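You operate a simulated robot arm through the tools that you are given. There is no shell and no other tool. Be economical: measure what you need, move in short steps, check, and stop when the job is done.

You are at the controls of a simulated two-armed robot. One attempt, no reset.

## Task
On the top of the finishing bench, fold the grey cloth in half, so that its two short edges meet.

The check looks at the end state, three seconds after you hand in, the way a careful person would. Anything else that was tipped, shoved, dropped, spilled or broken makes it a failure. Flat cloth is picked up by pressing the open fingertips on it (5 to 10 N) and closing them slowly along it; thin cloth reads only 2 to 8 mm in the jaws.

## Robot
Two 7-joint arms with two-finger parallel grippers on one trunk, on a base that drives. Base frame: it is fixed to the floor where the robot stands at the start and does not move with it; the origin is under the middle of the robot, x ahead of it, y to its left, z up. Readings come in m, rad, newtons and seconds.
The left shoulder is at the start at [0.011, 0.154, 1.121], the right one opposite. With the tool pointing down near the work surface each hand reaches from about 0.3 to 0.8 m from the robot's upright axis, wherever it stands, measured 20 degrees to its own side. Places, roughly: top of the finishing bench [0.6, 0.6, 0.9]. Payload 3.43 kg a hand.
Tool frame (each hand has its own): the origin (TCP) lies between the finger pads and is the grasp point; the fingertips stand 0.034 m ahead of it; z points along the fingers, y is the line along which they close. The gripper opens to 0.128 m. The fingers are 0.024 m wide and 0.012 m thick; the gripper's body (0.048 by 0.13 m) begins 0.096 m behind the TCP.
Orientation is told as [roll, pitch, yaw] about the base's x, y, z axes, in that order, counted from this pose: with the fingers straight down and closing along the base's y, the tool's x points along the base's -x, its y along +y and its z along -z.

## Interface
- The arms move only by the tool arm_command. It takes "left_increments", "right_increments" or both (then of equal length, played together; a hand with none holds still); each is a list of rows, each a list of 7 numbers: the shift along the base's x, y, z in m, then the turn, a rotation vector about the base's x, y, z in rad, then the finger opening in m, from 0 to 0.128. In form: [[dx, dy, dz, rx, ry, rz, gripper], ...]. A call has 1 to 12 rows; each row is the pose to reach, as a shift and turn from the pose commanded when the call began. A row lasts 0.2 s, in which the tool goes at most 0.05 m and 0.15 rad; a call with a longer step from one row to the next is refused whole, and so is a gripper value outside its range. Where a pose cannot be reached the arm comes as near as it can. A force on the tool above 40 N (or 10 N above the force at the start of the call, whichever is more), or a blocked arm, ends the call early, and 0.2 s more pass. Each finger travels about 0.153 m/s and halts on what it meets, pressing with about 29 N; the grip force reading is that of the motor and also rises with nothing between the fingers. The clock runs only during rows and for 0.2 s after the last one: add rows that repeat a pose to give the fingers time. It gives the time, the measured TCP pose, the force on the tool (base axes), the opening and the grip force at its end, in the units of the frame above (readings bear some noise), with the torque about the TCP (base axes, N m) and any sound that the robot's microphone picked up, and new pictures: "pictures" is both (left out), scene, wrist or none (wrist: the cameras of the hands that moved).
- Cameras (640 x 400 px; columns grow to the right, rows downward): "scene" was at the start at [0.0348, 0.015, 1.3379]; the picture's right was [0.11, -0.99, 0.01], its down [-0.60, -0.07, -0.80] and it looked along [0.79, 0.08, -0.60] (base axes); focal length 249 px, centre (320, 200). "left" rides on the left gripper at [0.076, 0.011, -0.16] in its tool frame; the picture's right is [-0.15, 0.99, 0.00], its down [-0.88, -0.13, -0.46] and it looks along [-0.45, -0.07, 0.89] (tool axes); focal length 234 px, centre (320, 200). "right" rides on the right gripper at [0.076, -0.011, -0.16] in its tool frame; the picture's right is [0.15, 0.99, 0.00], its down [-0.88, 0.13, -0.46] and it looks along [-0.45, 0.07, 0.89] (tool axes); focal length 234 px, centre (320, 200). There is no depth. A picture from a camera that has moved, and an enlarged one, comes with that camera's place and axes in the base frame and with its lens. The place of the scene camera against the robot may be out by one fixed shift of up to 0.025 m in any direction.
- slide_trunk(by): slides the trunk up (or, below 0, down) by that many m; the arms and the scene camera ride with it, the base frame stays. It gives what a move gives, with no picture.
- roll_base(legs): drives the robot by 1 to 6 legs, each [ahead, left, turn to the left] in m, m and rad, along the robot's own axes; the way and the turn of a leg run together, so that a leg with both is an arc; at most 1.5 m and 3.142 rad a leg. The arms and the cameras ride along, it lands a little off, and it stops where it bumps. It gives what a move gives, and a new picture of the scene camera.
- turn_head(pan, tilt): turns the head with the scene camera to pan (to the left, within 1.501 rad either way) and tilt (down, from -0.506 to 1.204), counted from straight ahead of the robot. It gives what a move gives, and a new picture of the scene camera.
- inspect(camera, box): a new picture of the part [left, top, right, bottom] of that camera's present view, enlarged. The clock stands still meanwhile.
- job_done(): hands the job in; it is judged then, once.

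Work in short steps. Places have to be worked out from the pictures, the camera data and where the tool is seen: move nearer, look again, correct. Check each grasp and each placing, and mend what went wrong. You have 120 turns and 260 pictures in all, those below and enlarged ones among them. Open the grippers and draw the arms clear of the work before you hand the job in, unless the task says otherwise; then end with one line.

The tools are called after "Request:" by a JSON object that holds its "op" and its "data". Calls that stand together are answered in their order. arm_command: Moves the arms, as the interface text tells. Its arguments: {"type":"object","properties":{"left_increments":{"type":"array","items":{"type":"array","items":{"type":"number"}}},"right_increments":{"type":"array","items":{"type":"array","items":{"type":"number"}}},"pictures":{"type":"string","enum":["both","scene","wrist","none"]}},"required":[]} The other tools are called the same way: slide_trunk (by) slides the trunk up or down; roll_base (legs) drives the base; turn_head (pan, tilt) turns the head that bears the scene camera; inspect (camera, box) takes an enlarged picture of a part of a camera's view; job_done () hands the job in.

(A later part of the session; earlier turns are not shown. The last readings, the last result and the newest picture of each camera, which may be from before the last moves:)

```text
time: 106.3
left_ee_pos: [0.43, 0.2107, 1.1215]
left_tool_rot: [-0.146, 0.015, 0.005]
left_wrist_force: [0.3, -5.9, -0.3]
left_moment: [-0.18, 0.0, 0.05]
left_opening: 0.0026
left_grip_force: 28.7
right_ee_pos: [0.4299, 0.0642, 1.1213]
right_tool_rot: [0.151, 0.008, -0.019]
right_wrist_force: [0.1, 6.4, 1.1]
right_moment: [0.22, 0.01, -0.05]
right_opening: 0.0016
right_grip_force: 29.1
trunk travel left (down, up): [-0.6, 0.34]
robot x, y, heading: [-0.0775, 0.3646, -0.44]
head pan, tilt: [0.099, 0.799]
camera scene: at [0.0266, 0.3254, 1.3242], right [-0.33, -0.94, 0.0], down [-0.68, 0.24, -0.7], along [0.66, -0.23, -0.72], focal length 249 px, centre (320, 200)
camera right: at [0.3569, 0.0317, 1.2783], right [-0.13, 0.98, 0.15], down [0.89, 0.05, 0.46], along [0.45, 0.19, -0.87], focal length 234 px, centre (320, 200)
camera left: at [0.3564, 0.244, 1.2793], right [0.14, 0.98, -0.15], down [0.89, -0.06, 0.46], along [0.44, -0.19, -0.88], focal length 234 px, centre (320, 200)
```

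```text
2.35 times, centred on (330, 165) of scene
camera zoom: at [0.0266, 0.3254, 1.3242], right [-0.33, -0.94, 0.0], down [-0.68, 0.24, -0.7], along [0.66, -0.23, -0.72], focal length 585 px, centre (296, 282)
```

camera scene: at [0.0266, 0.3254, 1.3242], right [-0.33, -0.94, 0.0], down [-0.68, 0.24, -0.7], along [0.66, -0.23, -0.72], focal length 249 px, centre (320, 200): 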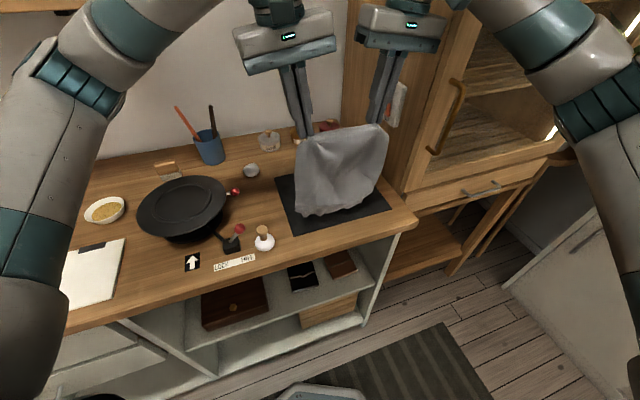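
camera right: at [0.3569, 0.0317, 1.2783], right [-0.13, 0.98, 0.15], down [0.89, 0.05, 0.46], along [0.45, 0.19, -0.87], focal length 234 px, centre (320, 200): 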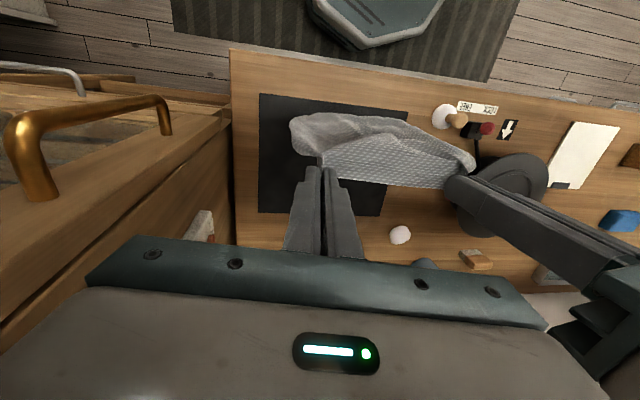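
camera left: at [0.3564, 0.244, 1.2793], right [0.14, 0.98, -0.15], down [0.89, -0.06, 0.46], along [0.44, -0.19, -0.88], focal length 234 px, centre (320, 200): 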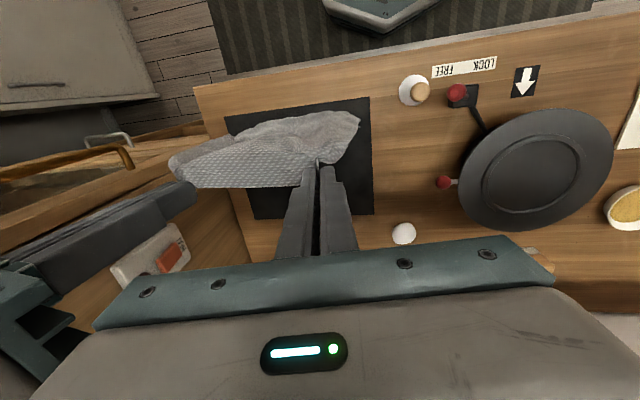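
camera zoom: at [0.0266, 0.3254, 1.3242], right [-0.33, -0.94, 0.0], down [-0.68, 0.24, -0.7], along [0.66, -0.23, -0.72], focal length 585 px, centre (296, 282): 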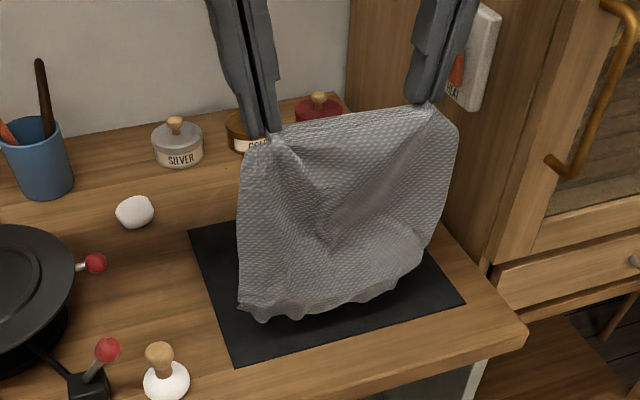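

The edge is at the mat. I lower and advance together so the first half is laid flat toward the back.

Request:
{"op": "arm_command", "data": {"left_increments": [[0, 0, -0.015, 0, 0, 0, 0.0], [0.01, 0, -0.028, 0, 0, 0, 0.0], [0.025, 0, -0.043, 0, 0, 0, 0.0], [0.04, 0, -0.058, 0, 0, 0, 0.0], [0.055, 0, -0.073, 0, 0, 0, 0.0], [0.07, 0, -0.088, 0, 0, 0, 0.0], [0.085, 0, -0.103, 0, 0, 0, 0.0], [0.1, 0, -0.117, 0, 0, 0, 0.0], [0.115, 0, -0.127, 0, 0, 0, 0.0], [0.115, 0, -0.127, 0, 0, 0, 0.0]], "right_increments": [[0, 0, -0.015, 0, 0, 0, 0.0], [0.01, 0, -0.028, 0, 0, 0, 0.0], [0.025, 0, -0.043, 0, 0, 0, 0.0], [0.04, 0, -0.058, 0, 0, 0, 0.0], [0.055, 0, -0.073, 0, 0, 0, 0.0], [0.07, 0, -0.088, 0, 0, 0, 0.0], [0.085, 0, -0.103, 0, 0, 0, 0.0], [0.1, 0, -0.117, 0, 0, 0, 0.0], [0.115, 0, -0.127, 0, 0, 0, 0.0], [0.115, 0, -0.127, 0, 0, 0, 0.0]], "pictures": "wrist"}}

Request:
{"op": "inspect", "data": {"camera": "scene", "box": [230, 80, 430, 250]}}

```text
time: 108.5
left_ee_pos: [0.5345, 0.219, 1.0014]
left_tool_rot: [-0.154, 0.004, 0.004]
left_wrist_force: [0.1, -4.3, -0.4]
left_moment: [-0.14, -0.01, 0.05]
left_opening: 0.0026
left_grip_force: 28.9
right_ee_pos: [0.5348, 0.0729, 1.0042]
right_tool_rot: [0.139, -0.005, -0.018]
right_wrist_force: [0.1, 4.8, -0.8]
right_moment: [0.16, -0.04, -0.07]
right_opening: 0.002
right_grip_force: 29.5
trunk travel left (down, up): [-0.6, 0.34]
robot x, y, heading: [-0.0806, 0.3605, -0.442]
head pan, tilt: [0.099, 0.799]
camera right: at [0.4579, 0.0423, 1.1601], right [-0.13, 0.98, 0.14], down [0.88, 0.05, 0.47], along [0.46, 0.18, -0.87], focal length 234 px, centre (320, 200)
camera left: at [0.46, 0.2538, 1.1581], right [0.14, 0.98, -0.15], down [0.88, -0.05, 0.47], along [0.45, -0.2, -0.87], focal length 234 px, centre (320, 200)
```

right: 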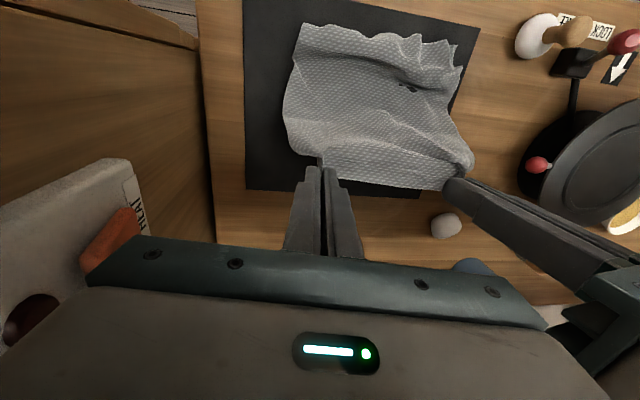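
left: 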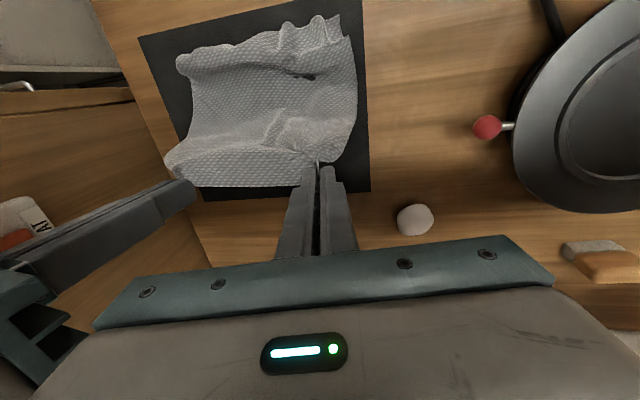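

```text
2.35 times, centred on (330, 165) of scene
camera zoom: at [0.0122, 0.3361, 1.3259], right [-0.33, -0.94, 0.0], down [-0.67, 0.23, -0.71], along [0.67, -0.24, -0.71], focal length 585 px, centre (296, 282)
```

zoom: 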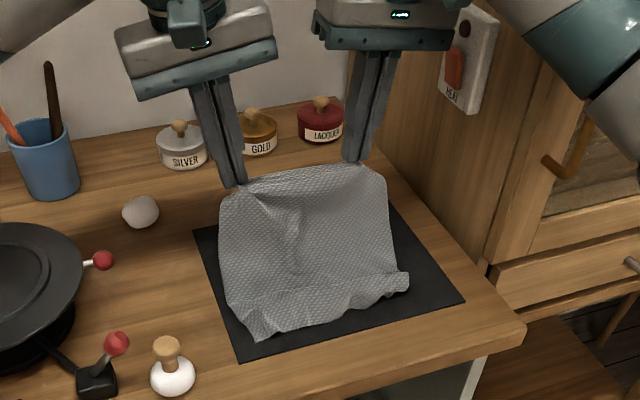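

The near edge is wrinkled, but the first half is down. The scene camera pose shifted slightly, so I check for contact with a full picture, holding still.

Request:
{"op": "arm_command", "data": {"left_increments": [[0, 0, 0, 0, 0, 0, 0.0]], "right_increments": [[0, 0, 0, 0, 0, 0, 0.0]], "pictures": "scene"}}

Request:
{"op": "inspect", "data": {"camera": "right", "box": [240, 0, 500, 200]}}

```text
time: 108.9
left_ee_pos: [0.5347, 0.2184, 1.0017]
left_tool_rot: [-0.153, 0.005, 0.006]
left_wrist_force: [0.1, -4.1, 0.0]
left_moment: [-0.16, 0.01, 0.04]
left_opening: 0.0026
left_grip_force: 28.9
right_ee_pos: [0.5356, 0.0744, 1.0045]
right_tool_rot: [0.139, -0.006, -0.018]
right_wrist_force: [0.0, 5.4, -0.1]
right_moment: [0.15, -0.04, -0.02]
right_opening: 0.0014
right_grip_force: 28.8
trunk travel left (down, up): [-0.6, 0.34]
robot x, y, heading: [-0.0768, 0.3642, -0.445]
head pan, tilt: [0.099, 0.799]
camera scene: at [0.0123, 0.3363, 1.3259], right [-0.33, -0.94, 0.0], down [-0.67, 0.23, -0.71], along [0.67, -0.24, -0.71], focal length 249 px, centre (320, 200)
```

scene: 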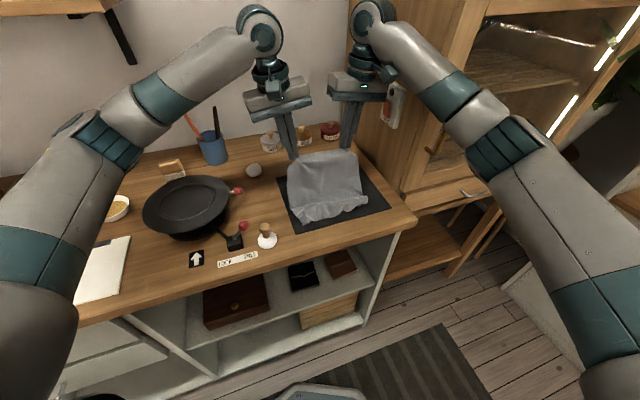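

```text
2.00 times, centred on (370, 100) of right
camera zoom: at [0.4579, 0.0424, 1.16], right [-0.13, 0.98, 0.14], down [0.88, 0.05, 0.47], along [0.46, 0.18, -0.87], focal length 468 px, centre (220, 400)
```

zoom: 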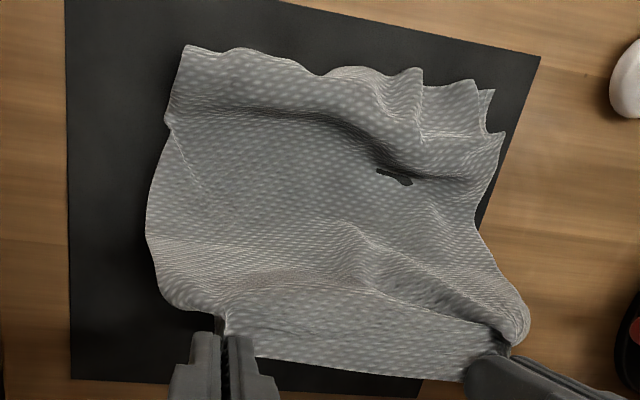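

The near edge lies at x ≈ 0.41 with ripples. To smooth it I lay the rest out to the back and tug about 2 cm, keeping both grips.

Request:
{"op": "arm_command", "data": {"left_increments": [[0.015, 0, -0.015, 0, 0, 0, 0.0], [0.03, 0, -0.03, 0, 0, 0, 0.0], [0.045, 0, -0.045, 0, 0, 0, 0.0], [0.06, 0, -0.058, 0, 0, 0, 0.0], [0.075, 0, -0.07, 0, 0, 0, 0.0], [0.085, 0, -0.078, 0, 0, 0, 0.0], [0.095, 0, -0.082, 0, 0, 0, 0.0], [0.105, 0, -0.082, 0, 0, 0, 0.0], [0.105, 0, -0.082, 0, 0, 0, 0.0]], "right_increments": [[0.015, 0, -0.015, 0, 0, 0, 0.0], [0.03, 0, -0.03, 0, 0, 0, 0.0], [0.045, 0, -0.045, 0, 0, 0, 0.0], [0.06, 0, -0.058, 0, 0, 0, 0.0], [0.075, 0, -0.07, 0, 0, 0, 0.0], [0.085, 0, -0.078, 0, 0, 0, 0.0], [0.095, 0, -0.082, 0, 0, 0, 0.0], [0.105, 0, -0.082, 0, 0, 0, 0.0], [0.105, 0, -0.082, 0, 0, 0, 0.0]], "pictures": "scene"}}

Request:
{"op": "inspect", "data": {"camera": "scene", "box": [240, 110, 420, 250]}}

Request:
{"op": "inspect", "data": {"camera": "right", "box": [240, 0, 500, 200]}}

```text
time: 110.9
left_ee_pos: [0.6502, 0.2118, 0.9127]
left_tool_rot: [-0.145, 0.016, 0.006]
left_wrist_force: [0.0, -4.1, 0.2]
left_moment: [-0.12, -0.01, 0.06]
left_opening: 0.0023
left_grip_force: 28.8
right_ee_pos: [0.6456, 0.0667, 0.9146]
right_tool_rot: [0.15, 0.009, -0.019]
right_wrist_force: [0.0, 3.7, -0.2]
right_moment: [0.13, -0.02, -0.05]
right_opening: 0.002
right_grip_force: 28.6
right hand out of reach, approached as far as the arm can: row 8, 9
trunk travel left (down, up): [-0.6, 0.34]
robot x, y, heading: [-0.0757, 0.362, -0.439]
head pan, tilt: [0.099, 0.799]
camera scene: at [0.0269, 0.325, 1.3241], right [-0.33, -0.94, 0.0], down [-0.68, 0.24, -0.7], along [0.66, -0.23, -0.72], focal length 249 px, centre (320, 200)
```

scene: 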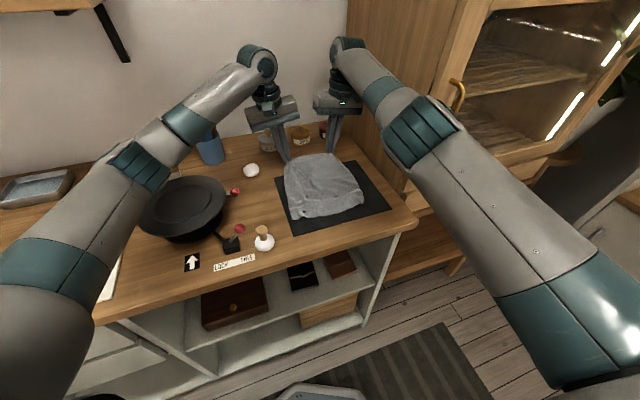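

```text
2.86 times, centred on (330, 180) of scene
camera zoom: at [0.0269, 0.325, 1.3241], right [-0.33, -0.94, 0.0], down [-0.68, 0.24, -0.7], along [0.66, -0.23, -0.72], focal length 711 px, centre (291, 257)
```

zoom: 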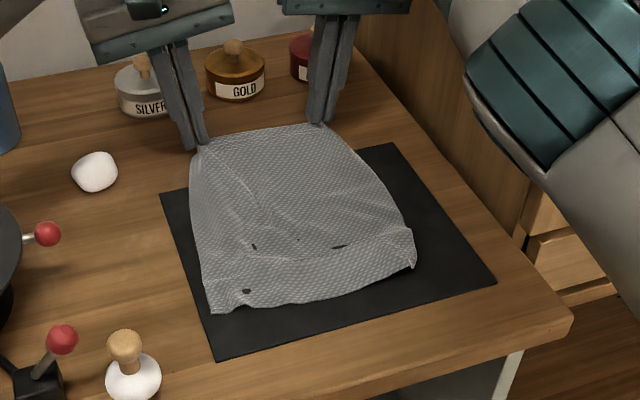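

```text
2.00 times, centred on (370, 100) of right
camera zoom: at [0.5711, 0.0338, 1.0706], right [-0.13, 0.98, 0.15], down [0.89, 0.05, 0.46], along [0.45, 0.19, -0.87], focal length 468 px, centre (220, 400)
```

zoom: 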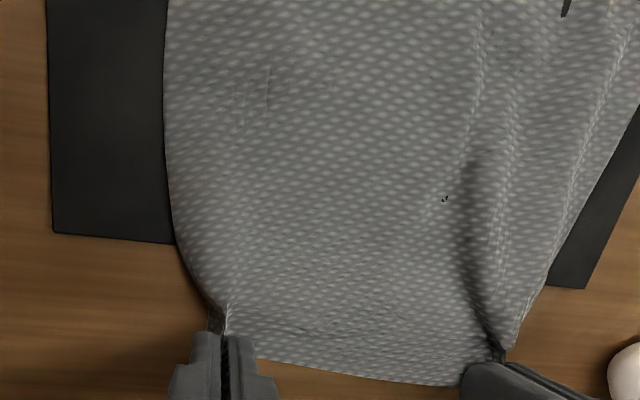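

The tug smoothed it well. With this grip the cloth edge sits at the +x end of the fingers, so the final folding motion must go toward +x. I lift it hanging again and bring it to x ≈ 0.61, to land the free edge at the back.

Request:
{"op": "arm_command", "data": {"left_increments": [[-0.01, 0, 0.03, 0, 0, 0, 0.0], [-0.03, 0, 0.068, 0, 0, 0, 0.0], [-0.055, 0, 0.108, 0, 0, 0, 0.0], [-0.082, 0, 0.146, 0, 0, 0, 0.0], [-0.11, 0, 0.182, 0, 0, 0, 0.0], [-0.135, 0, 0.218, 0, 0, 0, 0.0], [-0.145, 0, 0.253, 0, 0, 0, 0.0], [-0.135, 0, 0.27, 0, 0, 0, 0.0], [-0.11, 0, 0.27, 0, 0, 0, 0.0], [-0.075, 0, 0.27, 0, 0, 0, 0.0], [-0.045, 0, 0.27, 0, 0, 0, 0.0], [-0.035, 0, 0.27, 0, 0, 0, 0.0]], "right_increments": [[-0.005, 0, 0.03, 0, 0, 0, 0.0], [-0.025, 0, 0.068, 0, 0, 0, 0.0], [-0.05, 0, 0.108, 0, 0, 0, 0.0], [-0.077, 0, 0.146, 0, 0, 0, 0.0], [-0.105, 0, 0.182, 0, 0, 0, 0.0], [-0.13, 0, 0.218, 0, 0, 0, 0.0], [-0.14, 0, 0.253, 0, 0, 0, 0.0], [-0.13, 0, 0.268, 0, 0, 0, 0.0], [-0.105, 0, 0.268, 0, 0, 0, 0.0], [-0.07, 0, 0.268, 0, 0, 0, 0.0], [-0.04, 0, 0.268, 0, 0, 0, 0.0], [-0.03, 0, 0.268, 0, 0, 0, 0.0]], "pictures": "scene"}}

Request:
{"op": "inspect", "data": {"camera": "scene", "box": [230, 20, 430, 210]}}

```text
time: 113.5
left_ee_pos: [0.6159, 0.2089, 1.1829]
left_tool_rot: [-0.144, 0.015, 0.005]
left_wrist_force: [-2.1, -7.6, 0.0]
left_moment: [-0.25, 0.04, 0.07]
left_opening: 0.0026
left_grip_force: 29.1
right_ee_pos: [0.5893, 0.0646, 1.1783]
right_tool_rot: [0.15, 0.006, -0.016]
right_wrist_force: [1.2, 7.0, 0.3]
right_moment: [0.25, -0.04, -0.06]
right_opening: 0.0018
right_grip_force: 29.3
right hand out of reach, approached as far as the arm can: row 11, 12
trunk travel left (down, up): [-0.6, 0.34]
robot x, y, heading: [-0.0762, 0.3612, -0.438]
head pan, tilt: [0.099, 0.799]
camera scene: at [0.0267, 0.3239, 1.3241], right [-0.33, -0.94, 0.0], down [-0.68, 0.24, -0.7], along [0.66, -0.23, -0.72], focal length 249 px, centre (320, 200)
```

scene: 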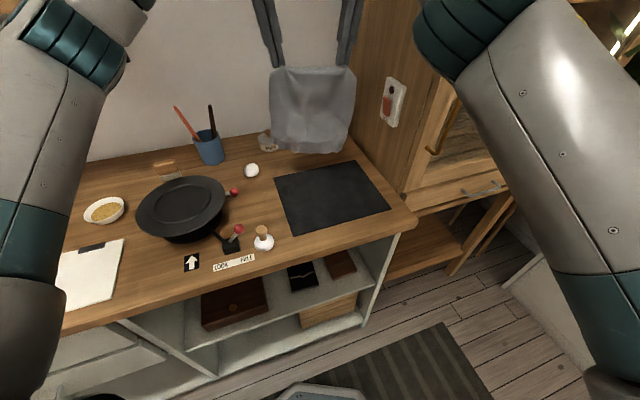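

```text
2.11 times, centred on (330, 115) of scene
camera zoom: at [0.0267, 0.3239, 1.3241], right [-0.33, -0.94, 0.0], down [-0.68, 0.24, -0.7], along [0.66, -0.23, -0.72], focal length 524 px, centre (299, 379)
```

zoom: 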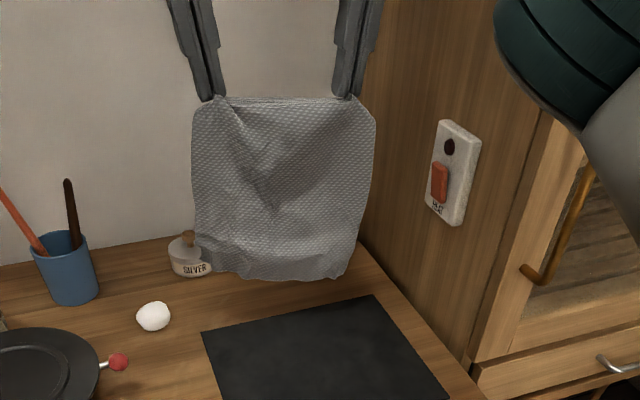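

The right hand's limit is x ≈ 0.59 here, so I land the free edge there. I lower and then retreat toward the robot, laying the cloth down.

Request:
{"op": "arm_command", "data": {"left_increments": [[-0.014, 0, -0.03, 0, 0, 0, 0.0], [-0.026, 0, -0.057, 0, 0, 0, 0.0], [-0.038, 0, -0.072, 0, 0, 0, 0.0], [-0.056, 0, -0.09, 0, 0, 0, 0.0], [-0.076, 0, -0.11, 0, 0, 0, 0.0], [-0.096, 0, -0.13, 0, 0, 0, 0.0], [-0.116, 0, -0.15, 0, 0, 0, 0.0], [-0.136, 0, -0.17, 0, 0, 0, 0.0], [-0.156, 0, -0.192, 0, 0, 0, 0.0], [-0.176, 0, -0.212, 0, 0, 0, 0.0], [-0.196, 0, -0.23, 0, 0, 0, 0.0], [-0.216, 0, -0.247, 0, 0, 0, 0.0]], "right_increments": [[0.0, 0, -0.028, 0, 0, 0, 0.0], [0.0, 0, -0.053, 0, 0, 0, 0.0], [-0.012, 0, -0.068, 0, 0, 0, 0.0], [-0.03, 0, -0.086, 0, 0, 0, 0.0], [-0.05, 0, -0.106, 0, 0, 0, 0.0], [-0.07, 0, -0.126, 0, 0, 0, 0.0], [-0.09, 0, -0.146, 0, 0, 0, 0.0], [-0.11, 0, -0.166, 0, 0, 0, 0.0], [-0.13, 0, -0.188, 0, 0, 0, 0.0], [-0.15, 0, -0.208, 0, 0, 0, 0.0], [-0.17, 0, -0.226, 0, 0, 0, 0.0], [-0.19, 0, -0.243, 0, 0, 0, 0.0]], "pictures": "scene"}}

Request:
{"op": "inspect", "data": {"camera": "scene", "box": [240, 110, 420, 250]}}

Request:
{"op": "inspect", "data": {"camera": "left", "box": [100, 60, 460, 280]}}

```text
time: 116.1
left_ee_pos: [0.3995, 0.2102, 0.9363]
left_tool_rot: [-0.145, 0.015, 0.007]
left_wrist_force: [-0.2, -5.2, -0.6]
left_moment: [-0.14, 0.02, 0.06]
left_opening: 0.0025
left_grip_force: 29.4
right_ee_pos: [0.3995, 0.0641, 0.936]
right_tool_rot: [0.148, 0.007, -0.02]
right_wrist_force: [-0.2, 5.0, -0.5]
right_moment: [0.2, -0.01, -0.04]
right_opening: 0.0016
right_grip_force: 28.8
trunk travel left (down, up): [-0.6, 0.34]
robot x, y, heading: [-0.0746, 0.3655, -0.439]
head pan, tilt: [0.099, 0.799]
camera scene: at [0.0266, 0.3243, 1.3241], right [-0.33, -0.94, 0.0], down [-0.68, 0.24, -0.7], along [0.66, -0.23, -0.72], focal length 249 px, centre (320, 200)
```

scene: 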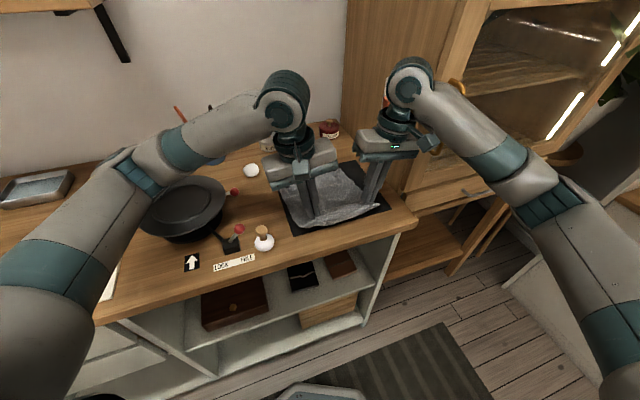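

```text
2.86 times, centred on (330, 180) of scene
camera zoom: at [0.0266, 0.3243, 1.3241], right [-0.33, -0.94, 0.0], down [-0.68, 0.24, -0.7], along [0.66, -0.23, -0.72], focal length 711 px, centre (291, 257)
```

zoom: 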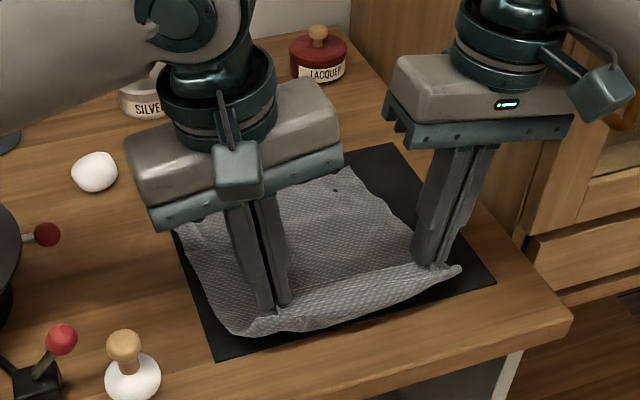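

```text
1.78 times, centred on (280, 170) of left
camera zoom: at [0.3254, 0.2422, 1.0927], right [0.14, 0.98, -0.15], down [0.89, -0.06, 0.46], along [0.44, -0.19, -0.88], focal length 416 px, centre (391, 253)
```

zoom: 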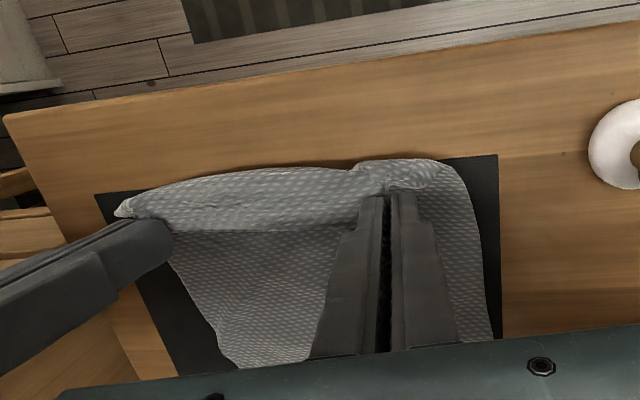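

Laid neatly. I tug slightly toward the robot to smooth it, then carry the held edge up and over to mid-way, shifting 1.5 cm to +y to match the free edge.

Request:
{"op": "arm_command", "data": {"left_increments": [[-0.01, 0, -0.008, 0, 0, 0, 0.0], [-0.02, 0.0, -0.015, 0, 0, 0, 0.0], [-0.02, 0, -0.015, 0, 0, 0, 0.0], [-0.018, 0.0, 0.01, 0, 0, 0, 0.0], [-0.01, 0.002, 0.045, 0, 0, 0, 0.0], [0.01, 0.004, 0.078, 0, 0, 0, 0.0], [0.035, 0.006, 0.1, 0, 0, 0, 0.0], [0.065, 0.008, 0.11, 0, 0, 0, 0.0], [0.09, 0.01, 0.11, 0, 0, 0, 0.0], [0.09, 0.01, 0.11, 0, 0, 0, 0.0]], "right_increments": [[-0.01, 0, -0.008, 0, 0, 0, 0.0], [-0.02, 0.0, -0.015, 0, 0, 0, 0.0], [-0.02, 0, -0.015, 0, 0, 0, 0.0], [-0.018, 0.0, 0.01, 0, 0, 0, 0.0], [-0.01, 0.002, 0.045, 0, 0, 0, 0.0], [0.01, 0.004, 0.078, 0, 0, 0, 0.0], [0.035, 0.006, 0.1, 0, 0, 0, 0.0], [0.065, 0.008, 0.11, 0, 0, 0, 0.0], [0.09, 0.01, 0.11, 0, 0, 0, 0.0], [0.09, 0.01, 0.11, 0, 0, 0, 0.0]], "pictures": "both"}}

Request:
{"op": "inspect", "data": {"camera": "scene", "box": [240, 90, 420, 230]}}

```text
time: 118.3
left_ee_pos: [0.49, 0.2234, 1.0473]
left_tool_rot: [-0.146, 0.016, 0.004]
left_wrist_force: [0.2, -5.3, -0.3]
left_moment: [-0.22, -0.02, 0.06]
left_opening: 0.0026
left_grip_force: 29.2
right_ee_pos: [0.4889, 0.0751, 1.0451]
right_tool_rot: [0.148, 0.009, -0.017]
right_wrist_force: [0.5, 5.7, -0.5]
right_moment: [0.21, 0.01, -0.07]
right_opening: 0.0016
right_grip_force: 29.0
trunk travel left (down, up): [-0.6, 0.34]
robot x, y, heading: [-0.0774, 0.3646, -0.437]
head pan, tilt: [0.099, 0.799]
camera scene: at [0.0259, 0.3249, 1.3242], right [-0.33, -0.94, 0.0], down [-0.68, 0.24, -0.7], along [0.66, -0.23, -0.72], focal length 249 px, centre (320, 200)
camera right: at [0.4149, 0.0426, 1.202], right [-0.13, 0.98, 0.15], down [0.89, 0.05, 0.46], along [0.45, 0.19, -0.87], focal length 234 px, centre (320, 200)
camera left: at [0.4166, 0.2548, 1.2048], right [0.14, 0.98, -0.15], down [0.89, -0.06, 0.46], along [0.44, -0.19, -0.88], focal length 234 px, centre (320, 200)
```

scene: 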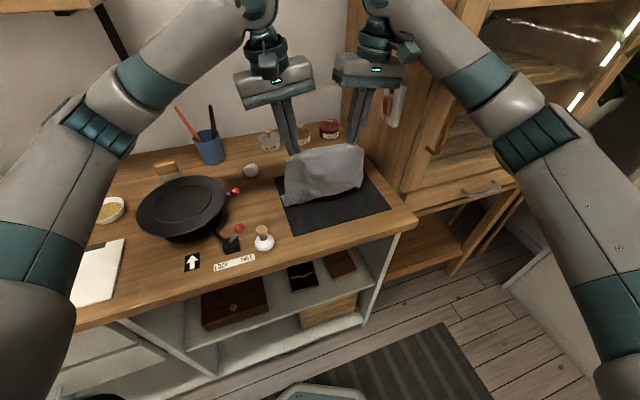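
right: 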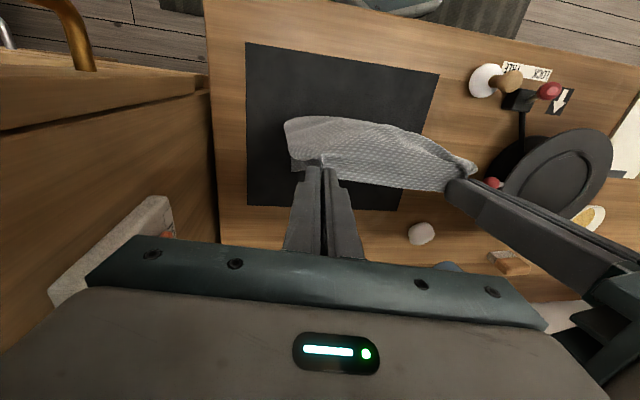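
left: 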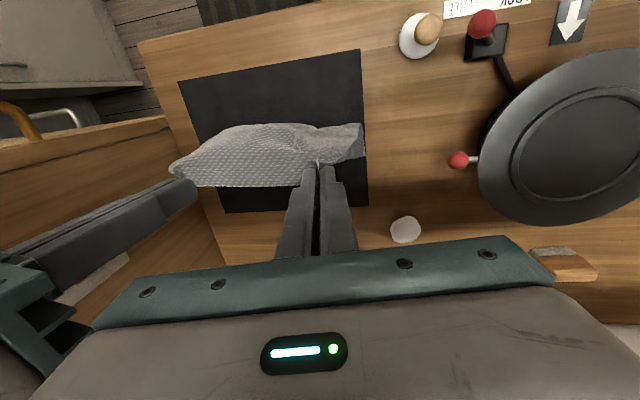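

```text
2.86 times, centred on (330, 160) of scene
camera zoom: at [0.0259, 0.3249, 1.3242], right [-0.33, -0.94, 0.0], down [-0.68, 0.24, -0.7], along [0.66, -0.23, -0.72], focal length 711 px, centre (291, 314)
```

zoom: 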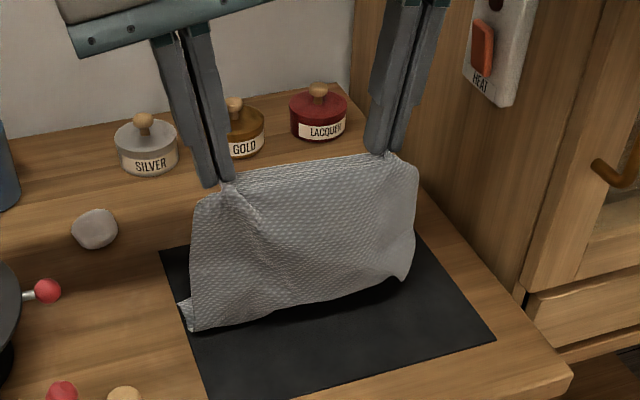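

The cloth stands with its fold at x ≈ 0.487 and the bottom layer behind it. I look for the free edge behind the fingers in the wrist views.

Request:
{"op": "inspect", "data": {"camera": "right", "box": [240, 90, 480, 240]}}

Request:
{"op": "inspect", "data": {"camera": "left", "box": [160, 100, 400, 250]}}

```text
2.67 times, centred on (360, 165) of right
camera zoom: at [0.4149, 0.0426, 1.202], right [-0.13, 0.98, 0.15], down [0.89, 0.05, 0.46], along [0.45, 0.19, -0.87], focal length 624 px, centre (213, 293)
```

zoom: 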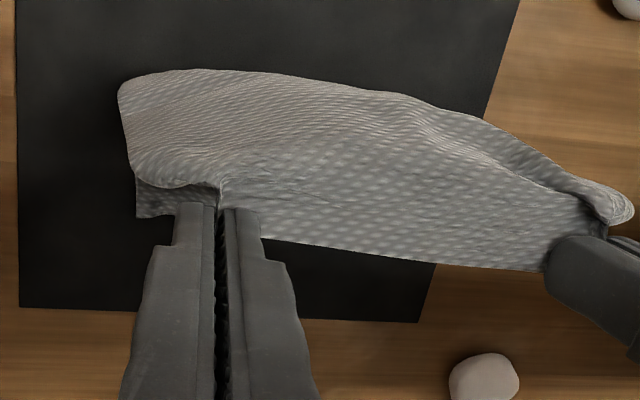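

```text
2.67 times, centred on (280, 175) of left
camera zoom: at [0.4166, 0.2548, 1.2048], right [0.14, 0.98, -0.15], down [0.89, -0.06, 0.46], along [0.44, -0.19, -0.88], focal length 624 px, centre (427, 267)
```

zoom: 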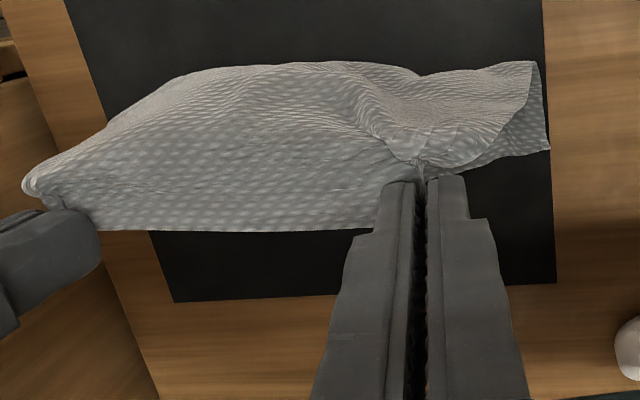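

The free edge now runs from (0.52, 0.259) to (0.543, 0.066). I first move back and down so the bottom half lies out toward x ≈ 0.41, then arc forward to just above the free edge.

Request:
{"op": "arm_command", "data": {"left_increments": [[-0.03, 0.002, -0.015, 0, 0, 0, 0.0], [-0.055, 0.004, -0.03, 0, 0, 0, 0.0], [-0.07, 0.006, -0.042, 0, 0, 0, 0.0], [-0.07, 0.006, -0.044, 0, 0, 0, 0.0], [-0.05, 0.007, -0.046, 0, 0, 0, 0.0], [-0.025, 0.008, -0.053, 0, 0, 0, 0.0], [0.0, 0.009, -0.07, 0, 0, 0, 0.0], [0.013, 0.01, -0.088, 0, 0, 0, 0.0], [0.02, 0.01, -0.105, 0, 0, 0, 0.0], [0.023, 0.01, -0.12, 0, 0, 0, 0.0], [0.023, 0.01, -0.12, 0, 0, 0, 0.0]], "right_increments": [[-0.03, 0.002, -0.015, 0, 0, 0, 0.0], [-0.055, 0.004, -0.03, 0, 0, 0, 0.0], [-0.07, 0.006, -0.04, 0, 0, 0, 0.0], [-0.07, 0.006, -0.042, 0, 0, 0, 0.0], [-0.047, 0.008, -0.044, 0, 0, 0, 0.0], [-0.02, 0.009, -0.051, 0, 0, 0, 0.0], [0.01, 0.01, -0.068, 0, 0, 0, 0.0], [0.028, 0.012, -0.086, 0, 0, 0, 0.0], [0.041, 0.013, -0.103, 0, 0, 0, 0.0], [0.047, 0.013, -0.118, 0, 0, 0, 0.0], [0.047, 0.013, -0.118, 0, 0, 0, 0.0]], "pictures": "none"}}

Request:
{"op": "inspect", "data": {"camera": "scene", "box": [240, 100, 420, 240]}}

Request:
{"op": "inspect", "data": {"camera": "right", "box": [220, 40, 520, 240]}}

Request:
{"op": "inspect", "data": {"camera": "left", "box": [120, 40, 420, 240]}}

```text
time: 120.7
left_ee_pos: [0.5106, 0.232, 0.9278]
left_tool_rot: [-0.146, 0.014, 0.005]
left_wrist_force: [0.8, -3.0, -0.7]
left_moment: [-0.11, -0.03, 0.06]
left_opening: 0.0025
left_grip_force: 29.3
right_ee_pos: [0.5357, 0.0907, 0.9303]
right_tool_rot: [0.147, 0.006, -0.017]
right_wrist_force: [-1.4, 3.8, -0.1]
right_moment: [0.08, 0.02, -0.03]
right_opening: 0.0017
right_grip_force: 28.9
trunk travel left (down, up): [-0.6, 0.34]
robot x, y, heading: [-0.0731, 0.3621, -0.439]
head pan, tilt: [0.099, 0.799]
```

```text
2.86 times, centred on (330, 170) of scene
camera zoom: at [0.0241, 0.3278, 1.3245], right [-0.33, -0.94, 0.0], down [-0.67, 0.24, -0.7], along [0.66, -0.23, -0.72], focal length 711 px, centre (291, 286)
```

zoom: 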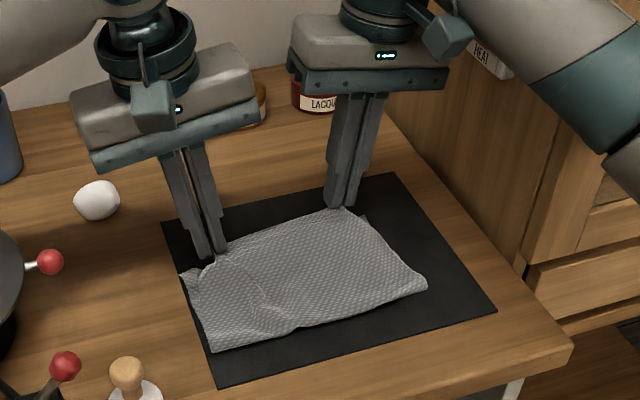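

```text
2.00 times, centred on (370, 140) of right
camera zoom: at [0.4605, 0.0577, 1.0854], right [-0.13, 0.98, 0.14], down [0.88, 0.05, 0.46], along [0.45, 0.19, -0.87], focal length 468 px, centre (220, 320)
```

zoom: 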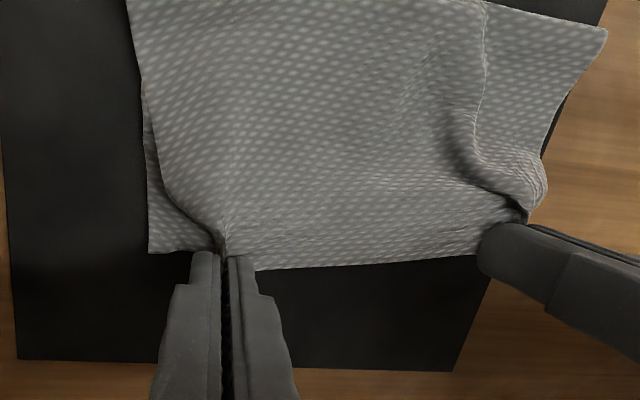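

```text
2.00 times, centred on (270, 140) of left
camera zoom: at [0.4373, 0.2658, 1.0857], right [0.14, 0.98, -0.15], down [0.89, -0.06, 0.46], along [0.44, -0.19, -0.88], focal length 468 px, centre (420, 320)
```

zoom: 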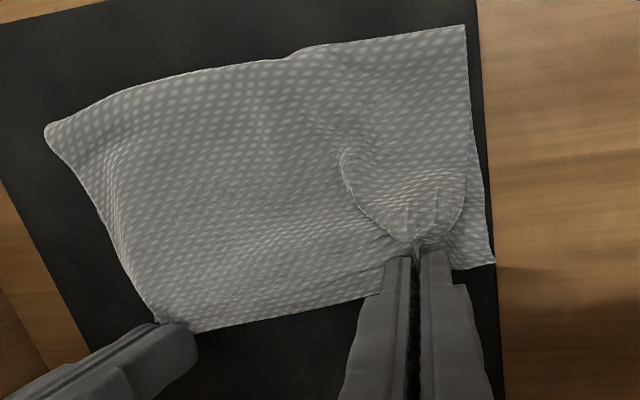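

This is a proper fold: the held edge is just above the free edge, corner over corner. I lower the last 2.5 cm, with the left 5 mm further forward, then open slowly and lift straight off.

Request:
{"op": "arm_command", "data": {"left_increments": [[0.003, 0, -0.012, 0, 0, 0, 0.0], [0.005, 0, -0.022, 0, 0, 0, 0.0], [0.005, 0, -0.026, 0, 0, 0, 0.0], [0.005, 0, -0.026, 0, 0, 0, 0.005], [0.005, 0, -0.025, 0, 0, 0, 0.01], [0.005, 0, -0.024, 0, 0, 0, 0.016], [0.005, 0, -0.022, 0, 0, 0, 0.022], [0.005, 0, -0.015, 0, 0, 0, 0.026], [0.005, 0, 0.0, 0, 0, 0, 0.03], [0.005, 0, 0.03, 0, 0, 0, 0.03], [0.005, 0, 0.07, 0, 0, 0, 0.03], [0.005, 0, 0.11, 0, 0, 0, 0.03]], "right_increments": [[0.0, 0, -0.012, 0, 0, 0, 0.0], [0.0, 0, -0.023, 0, 0, 0, 0.0], [0.0, 0, -0.028, 0, 0, 0, 0.0], [0.0, 0, -0.028, 0, 0, 0, 0.005], [0.0, 0, -0.027, 0, 0, 0, 0.01], [0.0, 0, -0.026, 0, 0, 0, 0.016], [0.0, 0, -0.024, 0, 0, 0, 0.022], [0.0, 0, -0.017, 0, 0, 0, 0.026], [0.0, 0, 0.0, 0, 0, 0, 0.03], [0.0, 0, 0.03, 0, 0, 0, 0.03], [0.0, 0, 0.07, 0, 0, 0, 0.03], [0.0, 0, 0.11, 0, 0, 0, 0.03]], "pictures": "none"}}

Request:
{"op": "inspect", "data": {"camera": "scene", "box": [250, 120, 410, 240]}}

Request:
{"op": "inspect", "data": {"camera": "right", "box": [220, 40, 520, 240]}}

Request:
{"op": "inspect", "data": {"camera": "left", "box": [120, 40, 420, 240]}}

```text
time: 123.3
left_ee_pos: [0.516, 0.2346, 1.037]
left_tool_rot: [-0.146, 0.014, 0.008]
left_wrist_force: [-0.8, 0.6, 0.4]
left_moment: [0.04, -0.02, 0.02]
left_opening: 0.0301
left_grip_force: 0.0
right_ee_pos: [0.5357, 0.0899, 1.0421]
right_tool_rot: [0.147, 0.004, -0.017]
right_wrist_force: [-0.7, -0.3, -0.9]
right_moment: [-0.01, 0.01, 0.0]
right_opening: 0.0301
right_grip_force: 0.1
trunk travel left (down, up): [-0.6, 0.34]
robot x, y, heading: [-0.0773, 0.3636, -0.442]
head pan, tilt: [0.099, 0.799]
```

```text
3.33 times, centred on (330, 180) of scene
camera zoom: at [0.0247, 0.3268, 1.3249], right [-0.33, -0.94, 0.0], down [-0.67, 0.24, -0.7], along [0.66, -0.23, -0.72], focal length 829 px, centre (287, 267)
```

zoom: 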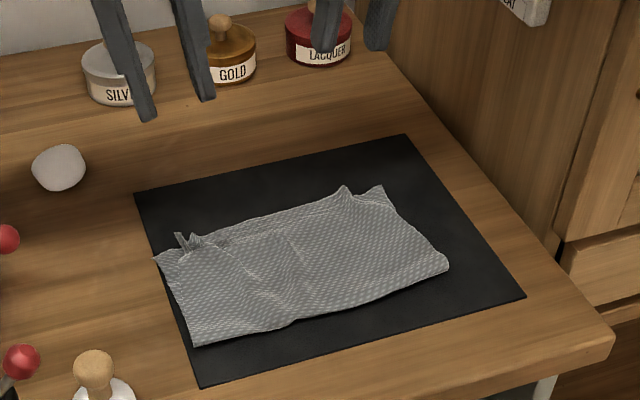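

```text
2.00 times, centred on (370, 140) of right
camera zoom: at [0.4603, 0.0571, 1.1992], right [-0.13, 0.98, 0.14], down [0.88, 0.05, 0.47], along [0.45, 0.19, -0.87], focal length 468 px, centre (220, 320)
```

zoom: 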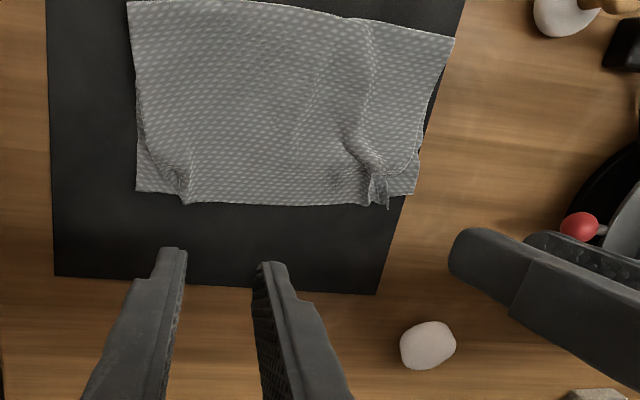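

```text
2.00 times, centred on (270, 140) of left
camera zoom: at [0.4419, 0.2667, 1.1944], right [0.14, 0.98, -0.15], down [0.89, -0.06, 0.46], along [0.44, -0.19, -0.88], focal length 468 px, centre (420, 320)
```

zoom: 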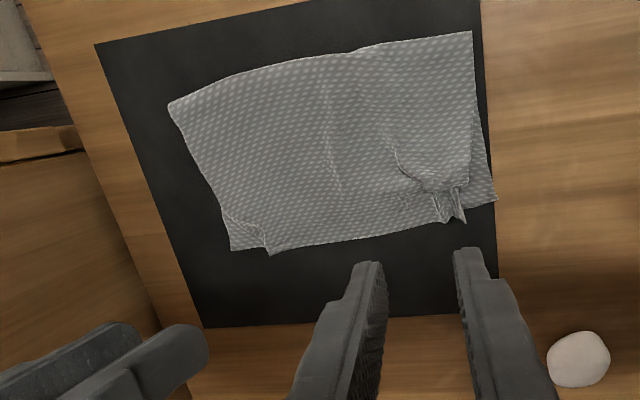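

A clean fold: the two short edges meet, with only small crumples at the two corners where I pinched. I try to smooth those with a light press and an outward spread. The tilt means only the outer fingers touch. First I approach.

Request:
{"op": "arm_command", "data": {"left_increments": [[-0.003, -0.007, -0.03, 0, 0, 0, 0.0], [-0.003, -0.007, -0.07, 0, 0, 0, 0.0], [-0.003, -0.007, -0.11, 0, 0, 0, 0.0], [-0.003, -0.007, -0.131, 0, 0, 0, 0.0], [-0.003, -0.007, -0.134, 0, 0, 0, 0.0], [-0.003, -0.007, -0.134, 0, 0, 0, 0.0]], "right_increments": [[-0.003, 0.001, -0.03, 0, 0, 0, 0.0], [-0.003, 0.001, -0.07, 0, 0, 0, 0.0], [-0.003, 0.001, -0.11, 0, 0, 0, 0.0], [-0.003, 0.001, -0.136, 0, 0, 0, 0.0], [-0.003, 0.001, -0.139, 0, 0, 0, 0.0], [-0.003, 0.001, -0.139, 0, 0, 0, 0.0]], "pictures": "none"}}

```text
time: 124.7
left_ee_pos: [0.5137, 0.2238, 0.901]
left_tool_rot: [-0.147, 0.017, 0.005]
left_wrist_force: [0.9, -0.3, 0.4]
left_moment: [0.0, -0.01, -0.02]
left_opening: 0.0003
left_grip_force: 28.9
right_ee_pos: [0.5348, 0.0909, 0.9]
right_tool_rot: [0.147, 0.006, -0.02]
right_wrist_force: [1.2, -2.0, 8.0]
right_moment: [-0.12, 0.01, 0.0]
right_opening: 0.0
right_grip_force: 29.1
trunk travel left (down, up): [-0.6, 0.34]
robot x, y, heading: [-0.0754, 0.3626, -0.435]
head pan, tilt: [0.099, 0.799]
```

Request:
{"op": "arm_command", "data": {"left_increments": [[0, 0, -0.0025, 0, 0, 0, 0.0], [0, 0.001, -0.002, 0, 0, 0, 0.008], [0, 0.002, -0.0014, 0, 0, 0, 0.016], [0, 0.003, -0.0008, 0, 0, 0, 0.024], [0, 0.004, -0.0002, 0, 0, 0, 0.032], [0, 0.004, 0.0004, 0, 0, 0, 0.04], [0, 0.004, 0.0004, 0, 0, 0, 0.04], [0, 0.004, 0.03, 0, 0, 0, 0.04], [0, 0.004, 0.07, 0, 0, 0, 0.04], [-0.03, 0.02, 0.11, 0, 0, 0, 0.04], [-0.06, 0.04, 0.14, 0, 0, 0, 0.04]], "right_increments": [[0, 0, 0.0005, 0, 0, 0, 0.0], [0, -0.001, 0.0011, 0, 0, 0, 0.008], [0, -0.002, 0.0017, 0, 0, 0, 0.016], [0, -0.003, 0.0023, 0, 0, 0, 0.024], [0, -0.004, 0.0029, 0, 0, 0, 0.032], [0, -0.004, 0.0035, 0, 0, 0, 0.04], [0, -0.004, 0.0035, 0, 0, 0, 0.04], [0, -0.004, 0.03, 0, 0, 0, 0.04], [0, -0.004, 0.07, 0, 0, 0, 0.04], [-0.03, -0.004, 0.11, 0, 0, 0, 0.04], [-0.06, -0.004, 0.14, 0, 0, 0, 0.04]], "pictures": "none"}}

Request:
{"op": "inspect", "data": {"camera": "scene", "box": [250, 120, 410, 240]}}

Request:
{"op": "inspect", "data": {"camera": "right", "box": [220, 40, 520, 240]}}

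Request:
{"op": "inspect", "data": {"camera": "left", "box": [120, 60, 420, 260]}}

```text
refused: row 10 steps farther than a row can; nothing moved
```

```text
3.33 times, centred on (330, 180) of scene
camera zoom: at [0.0262, 0.3255, 1.3243], right [-0.33, -0.94, 0.0], down [-0.68, 0.24, -0.7], along [0.66, -0.23, -0.72], focal length 829 px, centre (287, 267)
```

zoom: 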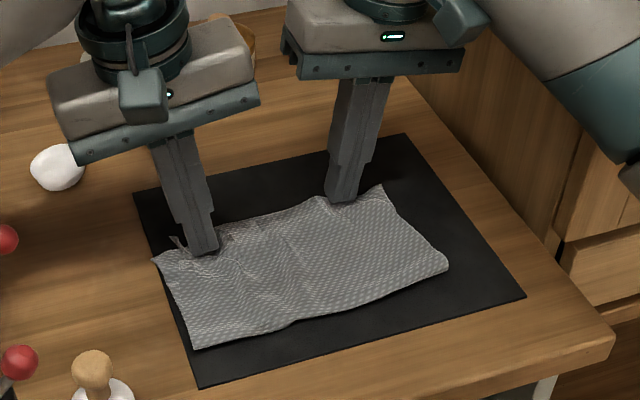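

```text
2.00 times, centred on (370, 140) of right
camera zoom: at [0.4594, 0.0571, 1.0566], right [-0.13, 0.98, 0.15], down [0.88, 0.05, 0.46], along [0.45, 0.19, -0.87], focal length 468 px, centre (220, 320)
```

zoom: 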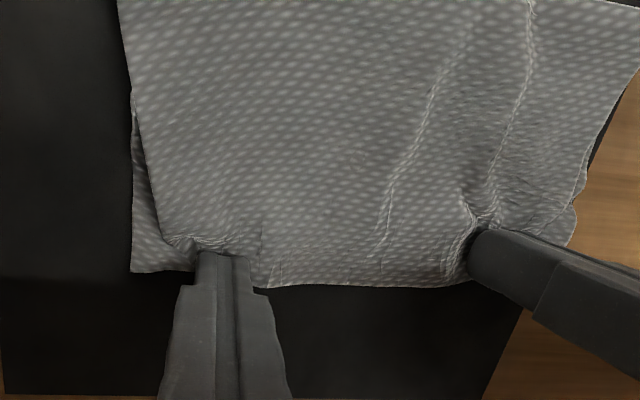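

```text
2.00 times, centred on (270, 160) of left
camera zoom: at [0.4397, 0.2577, 1.0589], right [0.14, 0.98, -0.15], down [0.89, -0.06, 0.46], along [0.44, -0.19, -0.88], focal length 468 px, centre (420, 280)
```

zoom: 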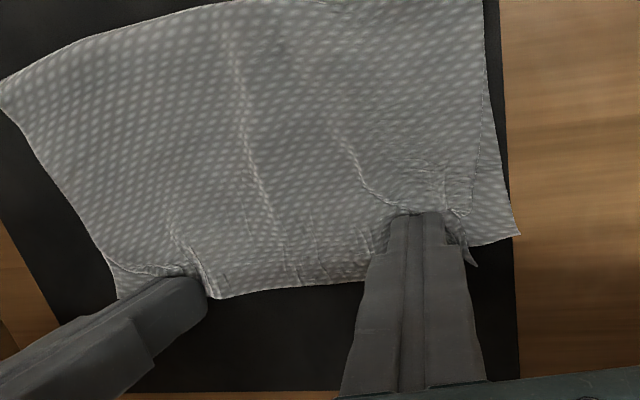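

The rows were only refused for a long final step; placement looks right. I resend it with shorter lift steps.

Request:
{"op": "arm_command", "data": {"left_increments": [[0, 0, -0.0025, 0, 0, 0, 0.0], [0, 0.002, -0.002, 0, 0, 0, 0.008], [0, 0.004, -0.0014, 0, 0, 0, 0.016], [0, 0.006, -0.0008, 0, 0, 0, 0.024], [0, 0.007, -0.0002, 0, 0, 0, 0.032], [0, 0.007, 0.0004, 0, 0, 0, 0.04], [0, 0.007, 0.0004, 0, 0, 0, 0.04], [0, 0.007, 0.03, 0, 0, 0, 0.04], [0, 0.007, 0.07, 0, 0, 0, 0.04], [-0.01, 0.015, 0.11, 0, 0, 0, 0.04], [-0.03, 0.03, 0.14, 0, 0, 0, 0.04]], "right_increments": [[0, 0, 0.0005, 0, 0, 0, 0.0], [0, -0.001, 0.0011, 0, 0, 0, 0.008], [0, -0.002, 0.0017, 0, 0, 0, 0.016], [0, -0.003, 0.0023, 0, 0, 0, 0.024], [0, -0.004, 0.0029, 0, 0, 0, 0.032], [0, -0.004, 0.0035, 0, 0, 0, 0.04], [0, -0.004, 0.0035, 0, 0, 0, 0.04], [0, -0.004, 0.03, 0, 0, 0, 0.04], [0, -0.004, 0.07, 0, 0, 0, 0.04], [-0.01, -0.004, 0.11, 0, 0, 0, 0.04], [-0.03, -0.004, 0.14, 0, 0, 0, 0.04]], "pictures": "none"}}

Request:
{"op": "inspect", "data": {"camera": "scene", "box": [250, 120, 410, 240]}}

Request:
{"op": "inspect", "data": {"camera": "right", "box": [220, 40, 520, 240]}}

Request:
{"op": "inspect", "data": {"camera": "left", "box": [120, 60, 420, 260]}}

```text
time: 127.1
left_ee_pos: [0.4823, 0.2498, 1.0423]
left_tool_rot: [-0.144, 0.017, 0.003]
left_wrist_force: [-0.9, -0.6, 1.0]
left_moment: [0.02, -0.01, -0.04]
left_opening: 0.0398
left_grip_force: 0.0
right_ee_pos: [0.5027, 0.0818, 1.0428]
right_tool_rot: [0.149, 0.005, -0.02]
right_wrist_force: [0.1, 0.9, -0.4]
right_moment: [0.05, -0.01, -0.01]
right_opening: 0.0397
right_grip_force: 0.0
trunk travel left (down, up): [-0.6, 0.34]
robot x, y, heading: [-0.0783, 0.3621, -0.438]
head pan, tilt: [0.099, 0.799]
```

```text
3.33 times, centred on (330, 180) of scene
camera zoom: at [0.0253, 0.3224, 1.3245], right [-0.33, -0.94, 0.0], down [-0.67, 0.24, -0.7], along [0.66, -0.23, -0.72], focal length 829 px, centre (287, 267)
```

zoom: 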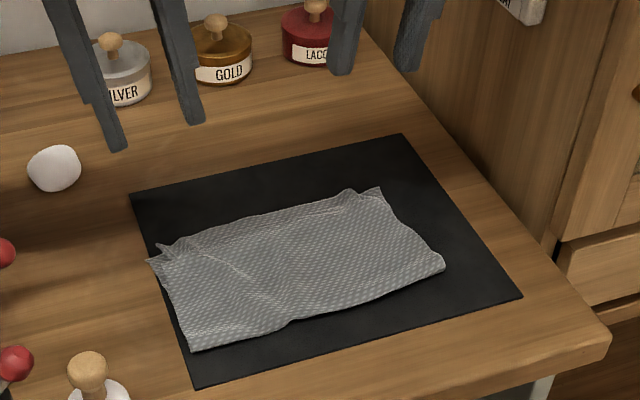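

```text
2.00 times, centred on (370, 140) of right
camera zoom: at [0.4282, 0.0482, 1.1983], right [-0.13, 0.98, 0.15], down [0.88, 0.04, 0.47], along [0.45, 0.19, -0.87], focal length 468 px, centre (220, 320)
```

zoom: 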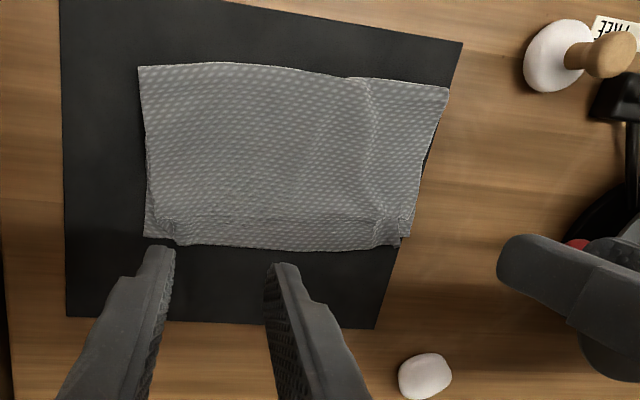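

```text
2.00 times, centred on (270, 160) of left
camera zoom: at [0.409, 0.2834, 1.2001], right [0.14, 0.98, -0.14], down [0.89, -0.06, 0.46], along [0.44, -0.19, -0.88], focal length 468 px, centre (420, 280)
```

zoom: 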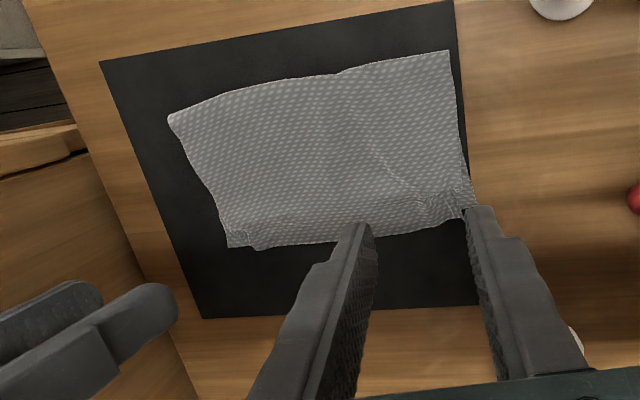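

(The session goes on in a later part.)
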